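You operate a simulated robot arm through the tools that you are given. There is no shell and no other tool. Be economical: measure what you need, move in short steps, check, and stop when the job is done.

Carry out the task below with a simulated robot arm. There is one attempt and no reset: what you move stays moved.

TASK
Slide the blue mould insert along the top of the wide trestle until it stands next to the white cup.
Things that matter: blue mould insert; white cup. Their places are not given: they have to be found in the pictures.

It is judged by the outcome, as a careful person would: the job done as asked, and still so three seconds after it is handed in. It fails if anything else is knocked over, pushed out of place, dropped, spilled or broken.

THE ROBOT
A 7-joint arm with a two-finger parallel gripper, fixed in place. Base frame: the origin is at the foot of the arm, x ahead of it, y to its left, z up; the work surface is at about z = 0. Lengths are in mm, angles in degrees, forces in N, time in s.
With the tool pointing down near the work surface it reaches from about 220 to 580 mm from the base axis. Its first joint turns from -66.0 to 66.0 degrees. Payload 2.5 kg.
Tool frame: the origin (TCP) lies between the finger pads and is the grasp point; the fingertips stand 23 mm ahead of it; z points along the fingers, y is the line along which they close. The gripper opens to 94 mm. The fingers are 38 mm wide and 10 mm thick; the gripper's body (54 by 96 mm) begins 39 mm behind the TCP.
Orientation is told as [roll, pitch, yaw] about the base's x, y, z axes, in that order, counted from this pose: with the fingers straight down and closing along the base's y, the tool's x points along the base's -x, its y along +y and its z along -z.

THE INTERFACE
- The arm moves only by the tool send_rows. Its argument "commands" is a list of rows, each a list of 7 numbers: the shift along the tool's x, y, z in mm, then the turn, a rotation vector about the tool's x, y, z in degrees, then the finger opening in mm, from 0 to 94. In form: [[tx, ty, tz, ax, ay, az, hand], ...]. A call has 1 to 20 rows; each row is the pose to reach, as a shift and turn from the pose commanded when the call began, along the tool's axes at that moment. A row lasts 0.2 s, in which the tool goes at most 50 mm and 8.6 degrees; a call with a longer step from one row to the next is refused whole, and so is a gripper value outside its range. A pose out of reach is approached as far as the arm can. The call stops where the force on the tool passes 40 N (or 10 N more than at its start, if that is more) or the arm is blocked; 0.2 s more then pass. The fingers move at their own pace (about 108 mm/s each) and stop on an object; they squeeze with about 45 N. The grip force told is the motor's: it shows also when the fingers shut on nothing. Time passes only in rows, and 0.2 s behind the last, so rows that repeat a pose let the fingers close. It gives the time, the measured TCP pose, the force on the tool (base axes), the opening and the grip force at its end, in the units of the frame above (readings bear some noise), and new pictures: "pictures" is both (left out), scene, wrist or none.
- Cameras (640 x 400 px; columns grow to the right, rows downward): "scene" is fixed at [109.9, -396.1, 555.5]; the picture's right is [0.90, -0.43, 0.00], its down [-0.20, -0.41, -0.89] and it looks along [0.38, 0.80, -0.45] (base axes); focal length 376 px, centre (320, 200). "wrist" rides on the gripper at [-39, 0, -44] in the tool frame; the picture's right is [0.00, -1.00, 0.00], its down [0.97, 0.00, -0.24] and it looks along [0.24, 0.00, 0.97] (tool axes); focal length 218 px, centre (320, 200).
- measure_at(camera, pixels): for up to 12 pixels [column, row] of the newest picture of that camera ("zoom" is the newest enlarged one), the place [x, y, z] in the base frame of the surface seen there, good to about 2 mm. No time passes.
- zoom(camera, box): a new picture of the part [left, top, right, bottom] of that camera's present view, enlarged. No time passes.
- finish_job(): hands the job in; it is judged then, once.

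Work in short steps. Measure before you move; look again where a grasp or a placing could have gone wrong, and mend it. You have 60 turns and 120 pictures in all, the two below and enlarged ones among them. Open the gripper and draw the arm clear of the work before you hand the job in, unless the task says otherwise; then end with one line.

The tools are called after "Emit:" as name(argument=value, ...) on one line, values as JSON. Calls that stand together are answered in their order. send_rows: Moves the arm, as the interface text tells. Its arguments: {"type":"object","properties":{"commands":{"type":"array"},"pictures":{"type":"string","enum":["both","scene","wrist","none"]}},"required":["commands"]} The other tools are called the same way: measure_at (camera, pixels) gives the place of the surface under pixels of a picture; zoom (camera, box) takes an enlarged picture of a part of a camera's view; finish_job () hands the job in.

At the start:

```text
clock: 0.0
ee_pos: [329.7, 264.5, 249.9]
ee_rot: [0.0, 0.0, 0.0]
ft_force: [0.8, -0.2, 0.1]
grip_width: 94.1
finger_force: 0.1
```

scene: 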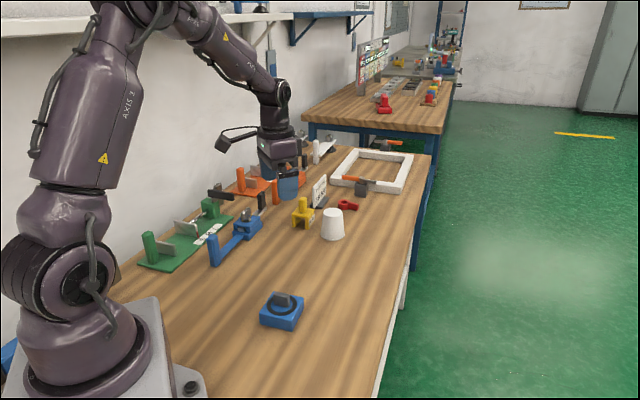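
wrist: 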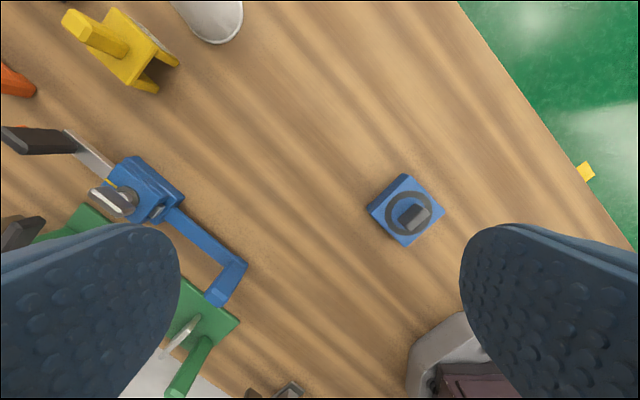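

The blue insert is at scene (282,312) and the white cup is at (332,224). I'll enlarge that area and measure both.

Emit:
zoom(camera="scene", box=[200, 160, 440, 350])

Emit:
measure_at(camera="scene", pixels=[[260, 311], [292, 318], [303, 306], [272, 295], [281, 299], [290, 330], [263, 322], [332, 238], [322, 236], [343, 236], [333, 207], [300, 270]])

Emit:
measure_at(camera="wrist", pixels=[[403, 175], [367, 209], [406, 245], [444, 211], [414, 212], [402, 208], [424, 216], [210, 40], [242, 20], [300, 150]])

```text
2.11 times, centred on (320, 255) of scene
```

zoom: 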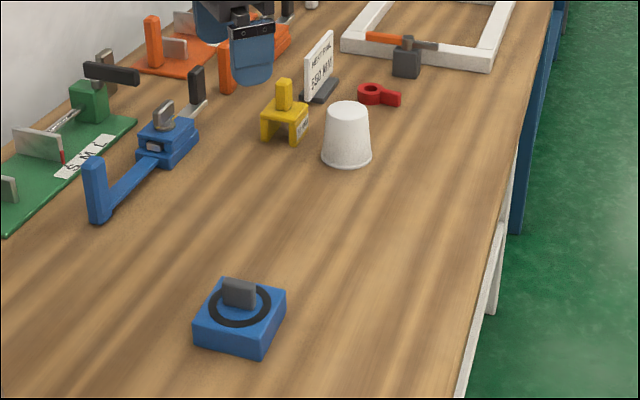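

```text
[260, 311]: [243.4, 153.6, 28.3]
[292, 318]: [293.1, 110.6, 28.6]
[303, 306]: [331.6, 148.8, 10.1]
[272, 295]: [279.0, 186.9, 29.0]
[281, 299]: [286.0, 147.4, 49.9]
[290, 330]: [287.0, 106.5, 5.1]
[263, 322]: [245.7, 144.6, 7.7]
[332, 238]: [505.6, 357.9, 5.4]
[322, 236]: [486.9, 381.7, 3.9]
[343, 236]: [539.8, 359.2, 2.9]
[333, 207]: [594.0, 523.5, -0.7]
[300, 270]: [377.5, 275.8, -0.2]
```

```text
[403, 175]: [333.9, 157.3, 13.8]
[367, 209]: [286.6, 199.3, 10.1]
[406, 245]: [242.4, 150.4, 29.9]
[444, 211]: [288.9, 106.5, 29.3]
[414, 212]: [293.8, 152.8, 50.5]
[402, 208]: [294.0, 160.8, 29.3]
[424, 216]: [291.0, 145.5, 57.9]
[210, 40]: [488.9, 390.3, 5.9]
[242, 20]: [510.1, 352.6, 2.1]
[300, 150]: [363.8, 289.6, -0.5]
```

Emit:
measure_at(camera="zoom", pixels=[[347, 105], [330, 110], [366, 110], [347, 115], [346, 162], [323, 155], [371, 155], [267, 137], [291, 141], [305, 125], [284, 82], [307, 108]])

Emit:
measure_at(camera="zoom", pixels=[[227, 278], [254, 285], [222, 300], [252, 307], [240, 295], [238, 280], [195, 314], [266, 326], [285, 289], [224, 279], [262, 355], [195, 342]])

```text
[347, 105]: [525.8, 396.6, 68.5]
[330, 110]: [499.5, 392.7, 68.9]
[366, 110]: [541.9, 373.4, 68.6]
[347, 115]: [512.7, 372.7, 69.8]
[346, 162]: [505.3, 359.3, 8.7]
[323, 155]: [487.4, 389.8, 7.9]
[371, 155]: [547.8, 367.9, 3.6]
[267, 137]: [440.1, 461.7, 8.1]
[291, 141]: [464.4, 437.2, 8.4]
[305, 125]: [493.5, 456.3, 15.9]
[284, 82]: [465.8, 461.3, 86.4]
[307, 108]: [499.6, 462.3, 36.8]
```

```text
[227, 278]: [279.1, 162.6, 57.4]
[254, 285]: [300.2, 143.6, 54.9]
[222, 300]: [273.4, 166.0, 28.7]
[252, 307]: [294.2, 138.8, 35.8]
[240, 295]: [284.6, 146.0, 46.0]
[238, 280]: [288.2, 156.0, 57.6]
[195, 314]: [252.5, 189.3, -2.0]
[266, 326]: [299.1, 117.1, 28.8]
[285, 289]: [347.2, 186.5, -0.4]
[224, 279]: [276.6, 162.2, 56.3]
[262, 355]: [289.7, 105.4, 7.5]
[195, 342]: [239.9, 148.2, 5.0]
```

Emit:
zoom(camera="scene", box=[200, 70, 360, 220])

```text
2.67 times, centred on (280, 145) of scene
```

zoom: 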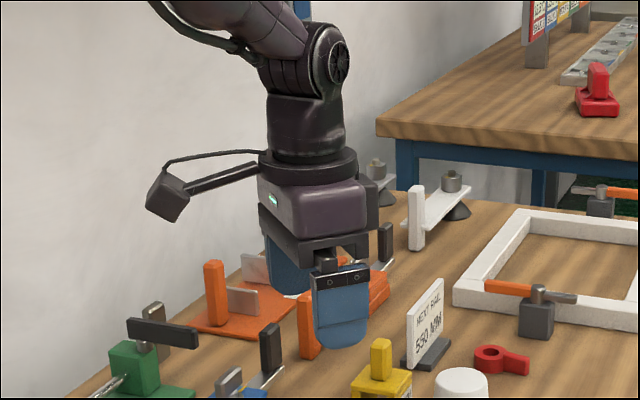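

Block centre is about (288,151), with its edges at about 45° and its top at z 29. The cup is centred at about (519,383) with base radius 33, so the path to it runs along the block's own axis. I'll move above the block and turn to yaw 45.

Emit:
send_rows(commands=[[8, -20, 16, 0, 0, -7.5, 94], [16, -40, 33, 0, 0, -15, 94], [24, -60, 50, 0, 0, -22.5, 94], [32, -80, 66, 0, 0, -30, 94], [40, -100, 83, 0, 0, -37.5, 94], [48.7, -120.5, 100, 0, 0, -45, 94], [48.7, -120.5, 100, 0, 0, -45, 94]])

```text
clock: 1.6
ee_pos: [281.1, 142.4, 148.0]
ee_rot: [0.0, -0.1, 45.1]
ft_force: [-0.3, 0.6, 0.4]
grip_width: 94.2
finger_force: 0.1
```

scene: 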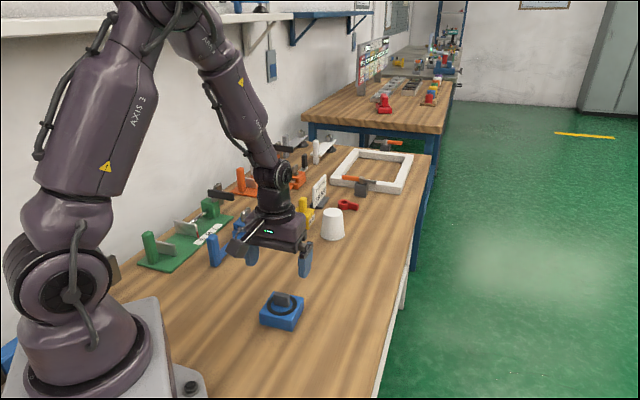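
wrist: 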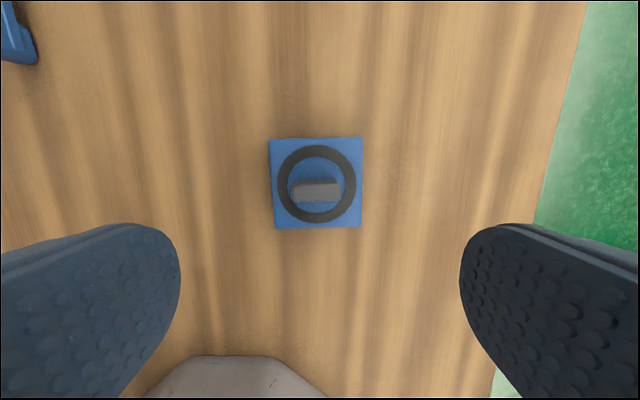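

The block is well aligned and centred at wrist (316,183). I'll check its corners.

Emit:
measure_at(camera="wrist", pixels=[[272, 142], [358, 140], [276, 225], [358, 224], [273, 185], [360, 183]])

```text
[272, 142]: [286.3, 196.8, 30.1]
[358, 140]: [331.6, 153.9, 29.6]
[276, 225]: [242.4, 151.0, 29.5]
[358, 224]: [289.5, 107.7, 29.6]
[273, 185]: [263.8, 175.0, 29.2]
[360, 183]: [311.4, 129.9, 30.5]
```

Centre is (287.5,152) and the edge angle is about -43.5°. I'll descend to z≈35 with a small correction, fingers open.

Emit:
send_rows(commands=[[0, 2, 25, 0, 0, -1.5, 94], [0, 2, 50, 0, 0, -1.5, 94], [0, 2, 75, 0, 0, -1.5, 94], [0, 2, 95, 0, 0, -1.5, 94], [0, 2, 113, 0, 0, -1.5, 94], [0, 2, 113, 0, 0, -1.5, 94]])

```text
clock: 3.0
ee_pos: [280.8, 145.3, 37.9]
ee_rot: [0.0, 0.0, 46.5]
ft_force: [-1.0, -0.3, -0.4]
grip_width: 94.1
finger_force: 0.0
```

scene: 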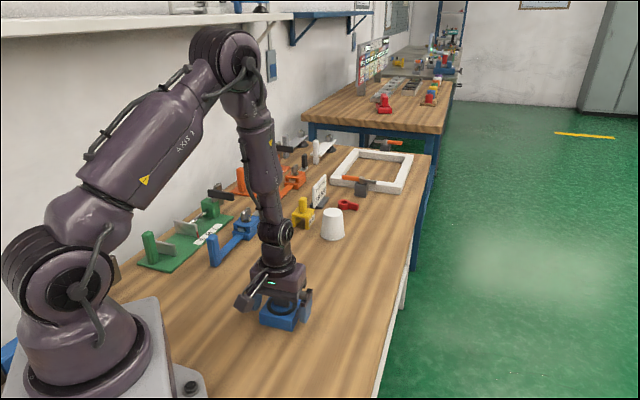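
wrist: 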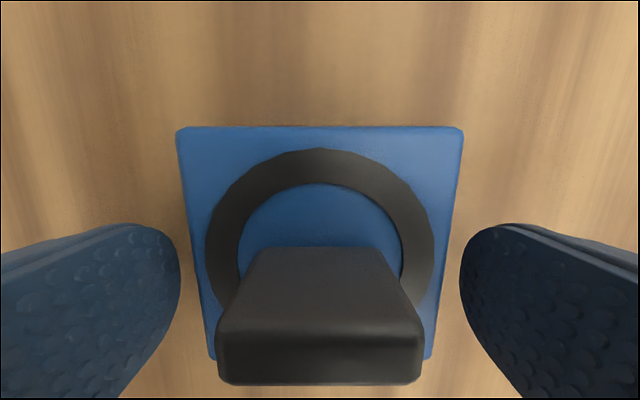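

The fingers straddle the block at z 38. I'll lower 4 mm and close.

Emit:
send_rows(commands=[[0, 0, 4, 0, 0, 0, 94], [0, 0, 4, 0, 0, 0, 75], [0, 0, 4, 0, 0, 0, 58], [0, 0, 4, 0, 0, 0, 58], [0, 0, 4, 0, 0, 0, 58]], pictures="wrist")

```text
clock: 4.2
ee_pos: [280.2, 144.8, 34.4]
ee_rot: [-0.1, 0.0, 46.5]
ft_force: [-0.8, 1.4, 1.8]
grip_width: 69.7
finger_force: 45.5
```

wrist: 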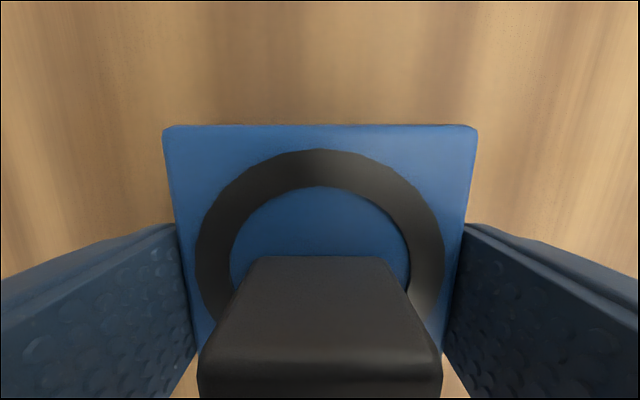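

The block is gripped at width 69.7. I'll drag it about 180 mm along the table towards the cup, then look.

Emit:
send_rows(commands=[[-6, 0, 0, 0, 0, 0, 58], [-18, -0.5, 0, 0, 0, 0, 58], [-34, -0.9, 0, 0, 0, 0, 58], [-50, -1.3, 0, 0, 0, 0, 58], [-66, -1.7, 0, 0, 0, 0, 58], [-82, -2.1, 0, 0, 0, 0, 58], [-98, -2.5, 0, 0, 0, 0, 58], [-114, -3, 0, 0, 0, 0, 58], [-130, -3.4, 0, 0, 0, 0, 58], [-146, -3.8, 0, 0, 0, 0, 58], [-162, -4.2, 0, 0, 0, 0, 58], [-174, -4.5, 0, 0, 0, 0, 58], [-180, -4.7, 0, 0, 0, 0, 58], [-180, -4.7, 0, 0, 0, 0, 58]])

```text
clock: 5.0
ee_pos: [301.8, 164.1, 34.4]
ee_rot: [-0.2, -0.1, 46.4]
ft_force: [-0.3, 1.2, 0.3]
grip_width: 69.7
finger_force: 45.2
stopped in row 3: the force on the tool passed its limit (the readings are from after the stop); the commanded pose is now the measured one
```

scene: 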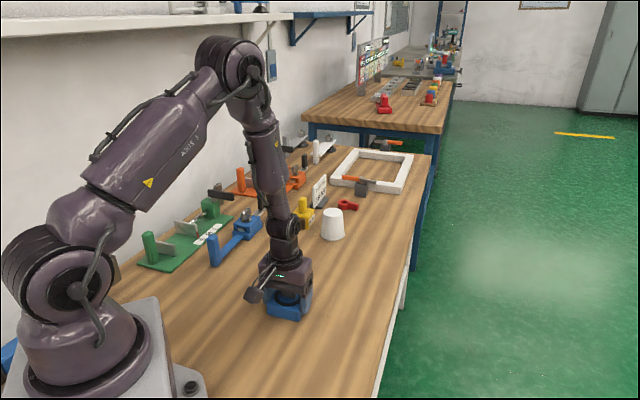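
wrist: 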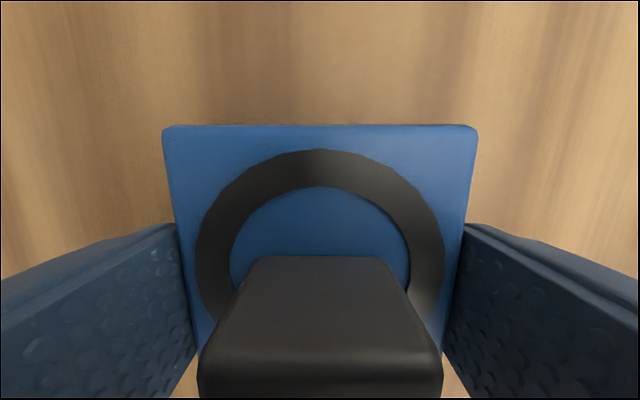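

It slid 29 mm and then the force limit stopped it, either from friction or from acceleration. I'll continue more slowly.

Emit:
send_rows(commands=[[-2, 0, 0, 0, 0, 0, 58], [-6, -0.2, 0, 0, 0, 0, 58], [-11, -0.3, 0, 0, 0, 0, 58], [-16, -0.4, 0, 0, 0, 0, 58], [-21, -0.5, 0, 0, 0, 0, 58], [-26, -0.6, 0, 0, 0, 0, 58], [-31, -0.8, 0, 0, 0, 0, 58], [-36, -0.9, 0, 0, 0, 0, 58], [-40, -1, 0, 0, 0, 0, 58]], pictures="none")

```text
clock: 6.4
ee_pos: [320.3, 181.8, 33.8]
ee_rot: [-0.1, 0.0, 46.5]
ft_force: [0.5, -0.4, 1.8]
grip_width: 69.6
finger_force: 45.1
stopped in row 7: the force on the tool passed its limit (the readings are from after the stop); the commanded pose is now the measured one
```

Emit:
send_rows(commands=[[-2, 0, 0, 0, 0, 0, 58], [-5, -0.1, 0, 0, 0, 0, 58], [-8, -0.2, 0, 0, 0, 0, 58]], pictures="none")

```text
clock: 7.2
ee_pos: [324.5, 186.9, 32.9]
ee_rot: [-0.1, 0.1, 46.4]
ft_force: [0.0, -1.2, 0.5]
grip_width: 69.4
finger_force: 45.0
```

Emit:
send_rows(commands=[[0, 0, -0.5, 0, 0, 0, 58], [0, 0, -1, 0, 0, 0, 58], [0, 0, -1, 0, 0, 0, 58]], pictures="wrist")

Emit:
send_rows(commands=[[-3, 0, 0, 0, 0, 0, 58], [-7, -0.2, 0, 0, 0, 0, 58], [-11, -0.3, 0, 0, 0, 0, 58], [-15, -0.4, 0, 0, 0, 0, 58], [-19, -0.5, 0, 0, 0, 0, 58], [-23, -0.6, 0, 0, 0, 0, 58]], pictures="scene")

```text
clock: 8.0
ee_pos: [325.4, 188.6, 34.6]
ee_rot: [-0.1, 0.1, 46.4]
ft_force: [1.0, 0.1, 0.0]
grip_width: 69.7
finger_force: 44.7
```

wrist: 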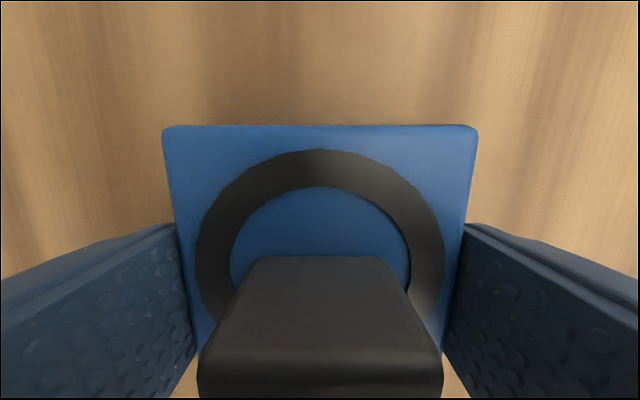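

```text
clock: 9.4
ee_pos: [341.5, 204.4, 35.7]
ee_rot: [-0.2, 0.1, 46.4]
ft_force: [-0.6, 0.6, 0.2]
grip_width: 69.7
finger_force: 45.4
```

scene: 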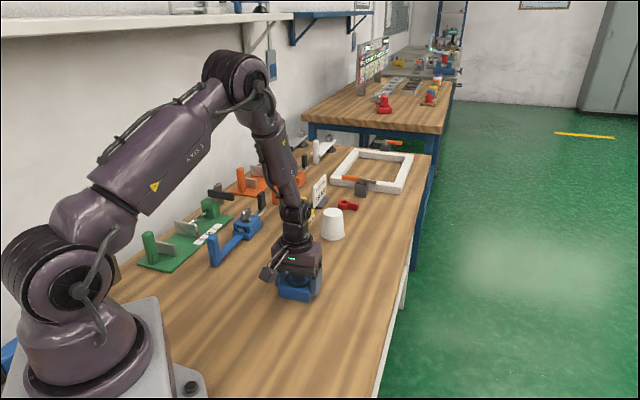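

With slight relief in z it slides freely. I'll continue in small steps.

Emit:
send_rows(commands=[[-3, 0, 0, 0, 0, 0, 58], [-8, -0.2, 0, 0, 0, 0, 58], [-13, -0.3, 0, 0, 0, 0, 58], [-18, -0.4, 0, 0, 0, 0, 58], [-23, -0.6, 0, 0, 0, 0, 58], [-28, -0.7, 0, 0, 0, 0, 58], [-33, -0.8, 0, 0, 0, 0, 58], [-38, -1, 0, 0, 0, 0, 58], [-43, -1.1, 0, 0, 0, 0, 58], [-48, -1.2, 0, 0, 0, 0, 58], [-53, -1.4, 0, 0, 0, 0, 58], [-58, -1.5, 0, 0, 0, 0, 58], [-63, -1.6, 0, 0, 0, 0, 58], [-68, -1.8, 0, 0, 0, 0, 58], [-73, -1.9, 0, 0, 0, 0, 58], [-78, -2, 0, 0, 0, 0, 58]])

```text
clock: 12.8
ee_pos: [396.6, 257.3, 32.7]
ee_rot: [-0.1, 0.0, 46.5]
ft_force: [-1.1, -1.4, 0.2]
grip_width: 69.8
finger_force: 44.9
```

scene: 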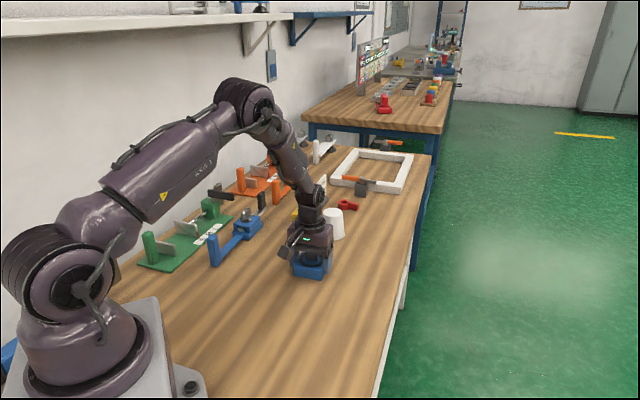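
wrist: 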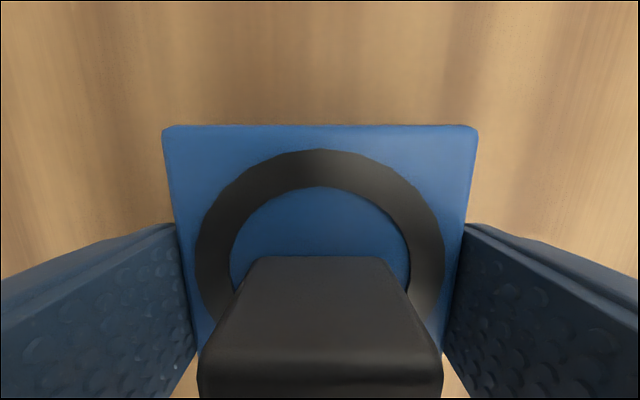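

Emit:
measure_at(camera="wrist", pixels=[[200, 135], [320, 135], [440, 135], [320, 60]])

Emit:
send_rows(commands=[[-3, 0, 0, 0, 0, 0, 58], [-8, -0.2, 0, 0, 0, 0, 58], [-13, -0.3, 0, 0, 0, 0, 58], [-18, -0.4, 0, 0, 0, 0, 58], [-23, -0.6, 0, 0, 0, 0, 58], [-28, -0.7, 0, 0, 0, 0, 58], [-33, -0.8, 0, 0, 0, 0, 58], [-38, -1, 0, 0, 0, 0, 58], [-43, -1.1, 0, 0, 0, 0, 58], [-48, -1.2, 0, 0, 0, 0, 58], [-53, -1.4, 0, 0, 0, 0, 58], [-58, -1.5, 0, 0, 0, 0, 58], [-63, -1.6, 0, 0, 0, 0, 58], [-65, -1.7, 0, 0, 0, 0, 58]])

```text
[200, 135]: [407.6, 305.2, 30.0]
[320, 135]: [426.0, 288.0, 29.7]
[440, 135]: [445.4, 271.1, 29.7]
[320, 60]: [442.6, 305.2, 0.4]
```

```text
clock: 15.8
ee_pos: [442.5, 306.0, 34.6]
ee_rot: [-0.1, 0.1, 46.4]
ft_force: [0.0, -1.5, 0.2]
grip_width: 69.8
finger_force: 44.8
```

scene: 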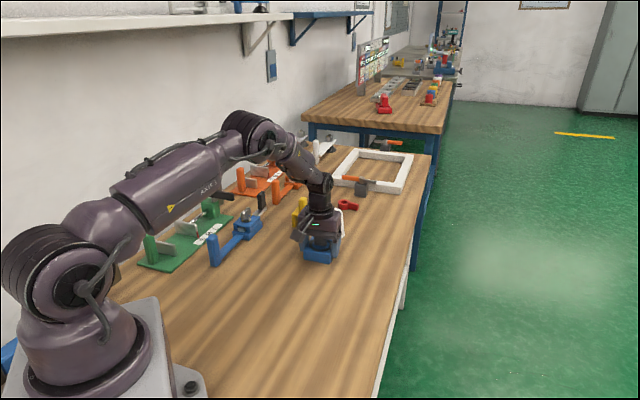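
wrist: 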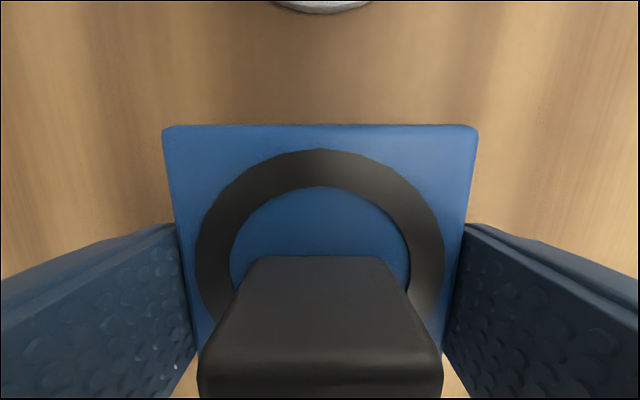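

The cup's rim is now visible at wrist (320,10). I'll measure the remaining gap.

Emit:
measure_at(camera="wrist", pixels=[[320, 128], [320, 132], [320, 11], [300, 9], [345, 9], [320, 20], [320, 3]])

```text
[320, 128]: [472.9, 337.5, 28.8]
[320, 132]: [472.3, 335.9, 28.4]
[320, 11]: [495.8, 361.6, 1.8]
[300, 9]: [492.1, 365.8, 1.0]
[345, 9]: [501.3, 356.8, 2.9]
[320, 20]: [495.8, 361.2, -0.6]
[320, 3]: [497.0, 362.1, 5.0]
```

The gap is about 33 mm. I'll move 24 mm more, slowly.

Emit:
send_rows(commands=[[-3, 0, 0, 0, 0, 0, 58], [-7, -0.1, 0, 0, 0, 0, 58], [-11, -0.2, 0, 0, 0, 0, 58], [-15, -0.2, 0, 0, 0, 0, 58], [-19, -0.3, 0, 0, 0, 0, 58], [-22, -0.3, 0, 0, 0, 0, 58], [-24, -0.3, 0, 0, 0, 0, 58], [-24, -0.3, 0, 0, 0, 0, 58]])

```text
clock: 17.6
ee_pos: [460.3, 321.0, 33.7]
ee_rot: [-0.1, 0.2, 46.4]
ft_force: [0.7, -0.3, 0.5]
grip_width: 69.6
finger_force: 45.0
```

scene: 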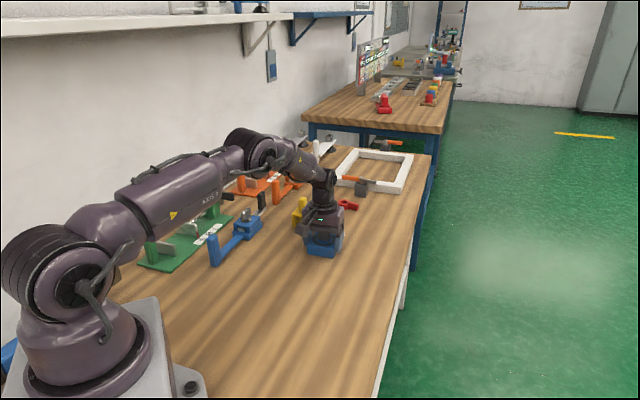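
wrist: 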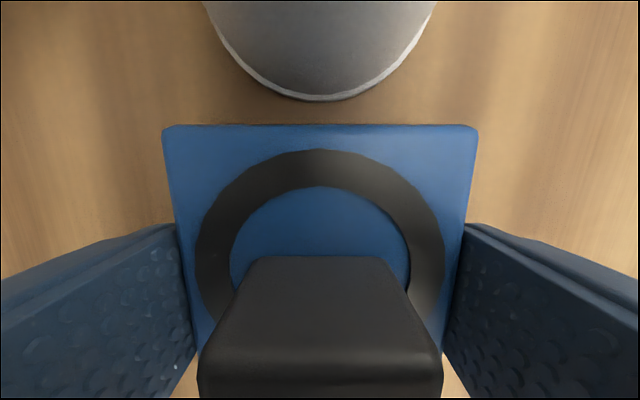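

The gap is now about 9 mm and the cup hasn't moved. I'll release, then rise straight up and draw back.

Emit:
send_rows(commands=[[0, 0, 0.5, 0, 0, 0, 58], [0, 0, 0.5, 0, 0, 0, 70], [0, 0, 0.5, 0, 0, 0, 80], [0, 0, 0.5, 0, 0, 0, 92], [0, 0, 0.5, 0, 0, 0, 92], [0, 0, -8, 0, 0, 0, 92], [0, 0, -25, 0, 0, 0, 92], [0, 0, -50, 0, 0, 0, 92], [0, 0, -80, 0, 0, 0, 92], [20, 0, -100, 0, 0, 0, 92], [50, 0, -120, 0, 0, 0, 92], [85, 0, -140, 0, 0, 0, 92], [120, 0, -160, 0, 0, 0, 92], [160, 0, -170, 0, 0, 0, 92], [160, 0, -170, 0, 0, 0, 92]])

```text
clock: 20.8
ee_pos: [353.1, 206.8, 204.6]
ee_rot: [-0.1, 0.0, 46.6]
ft_force: [0.6, -0.4, -0.2]
grip_width: 92.0
finger_force: 0.0
```

scene: 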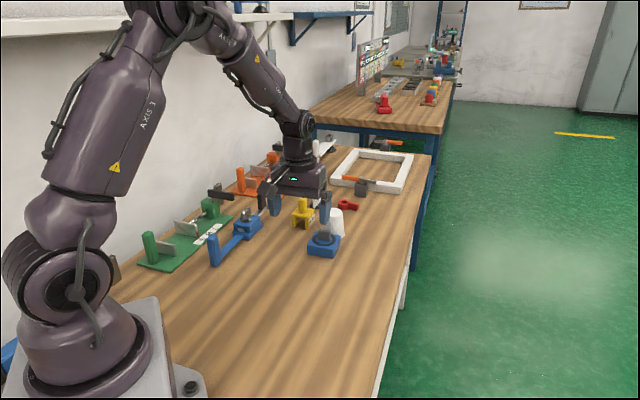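
wrist: 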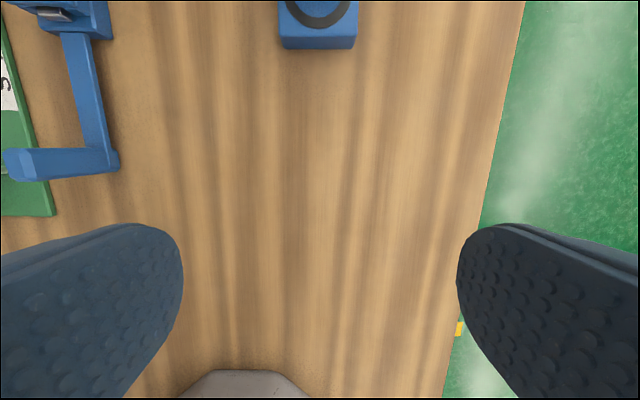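

The arm is clear. I'll check the final arrangement.

Emit:
zoom(camera="scene", box=[270, 180, 390, 270])

Emit:
measure_at(camera="scene", pixels=[[310, 254], [332, 257], [338, 240], [322, 240], [336, 232], [343, 234], [336, 212]])

```text
4.44 times, centred on (330, 225) of scene
```

zoom: 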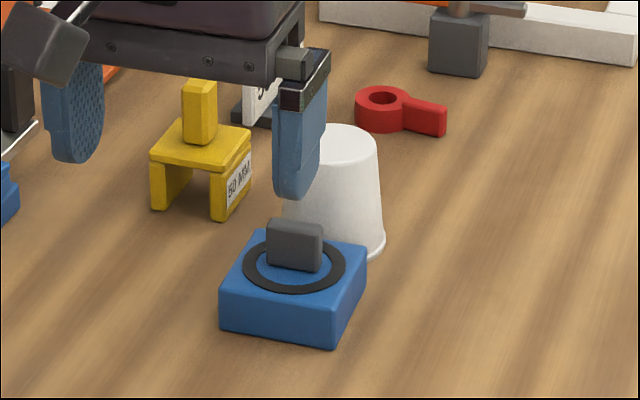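

```text
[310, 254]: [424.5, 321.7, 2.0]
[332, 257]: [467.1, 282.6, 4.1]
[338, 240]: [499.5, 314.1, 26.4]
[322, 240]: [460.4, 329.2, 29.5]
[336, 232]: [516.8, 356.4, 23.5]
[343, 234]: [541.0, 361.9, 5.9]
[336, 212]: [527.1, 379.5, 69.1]
```

The insert is flat on the table next to the cup, and nothing else has been disturbed. I'll hand it in.

Emit:
finish_job()

```text
The job is handed in.
```

The blue mould insert now stands next to the white cup, about 9 mm from it. I slid it along the top of the trestle, released it and drew the arm clear; the cup and the other items look undisturbed in the final pictures.
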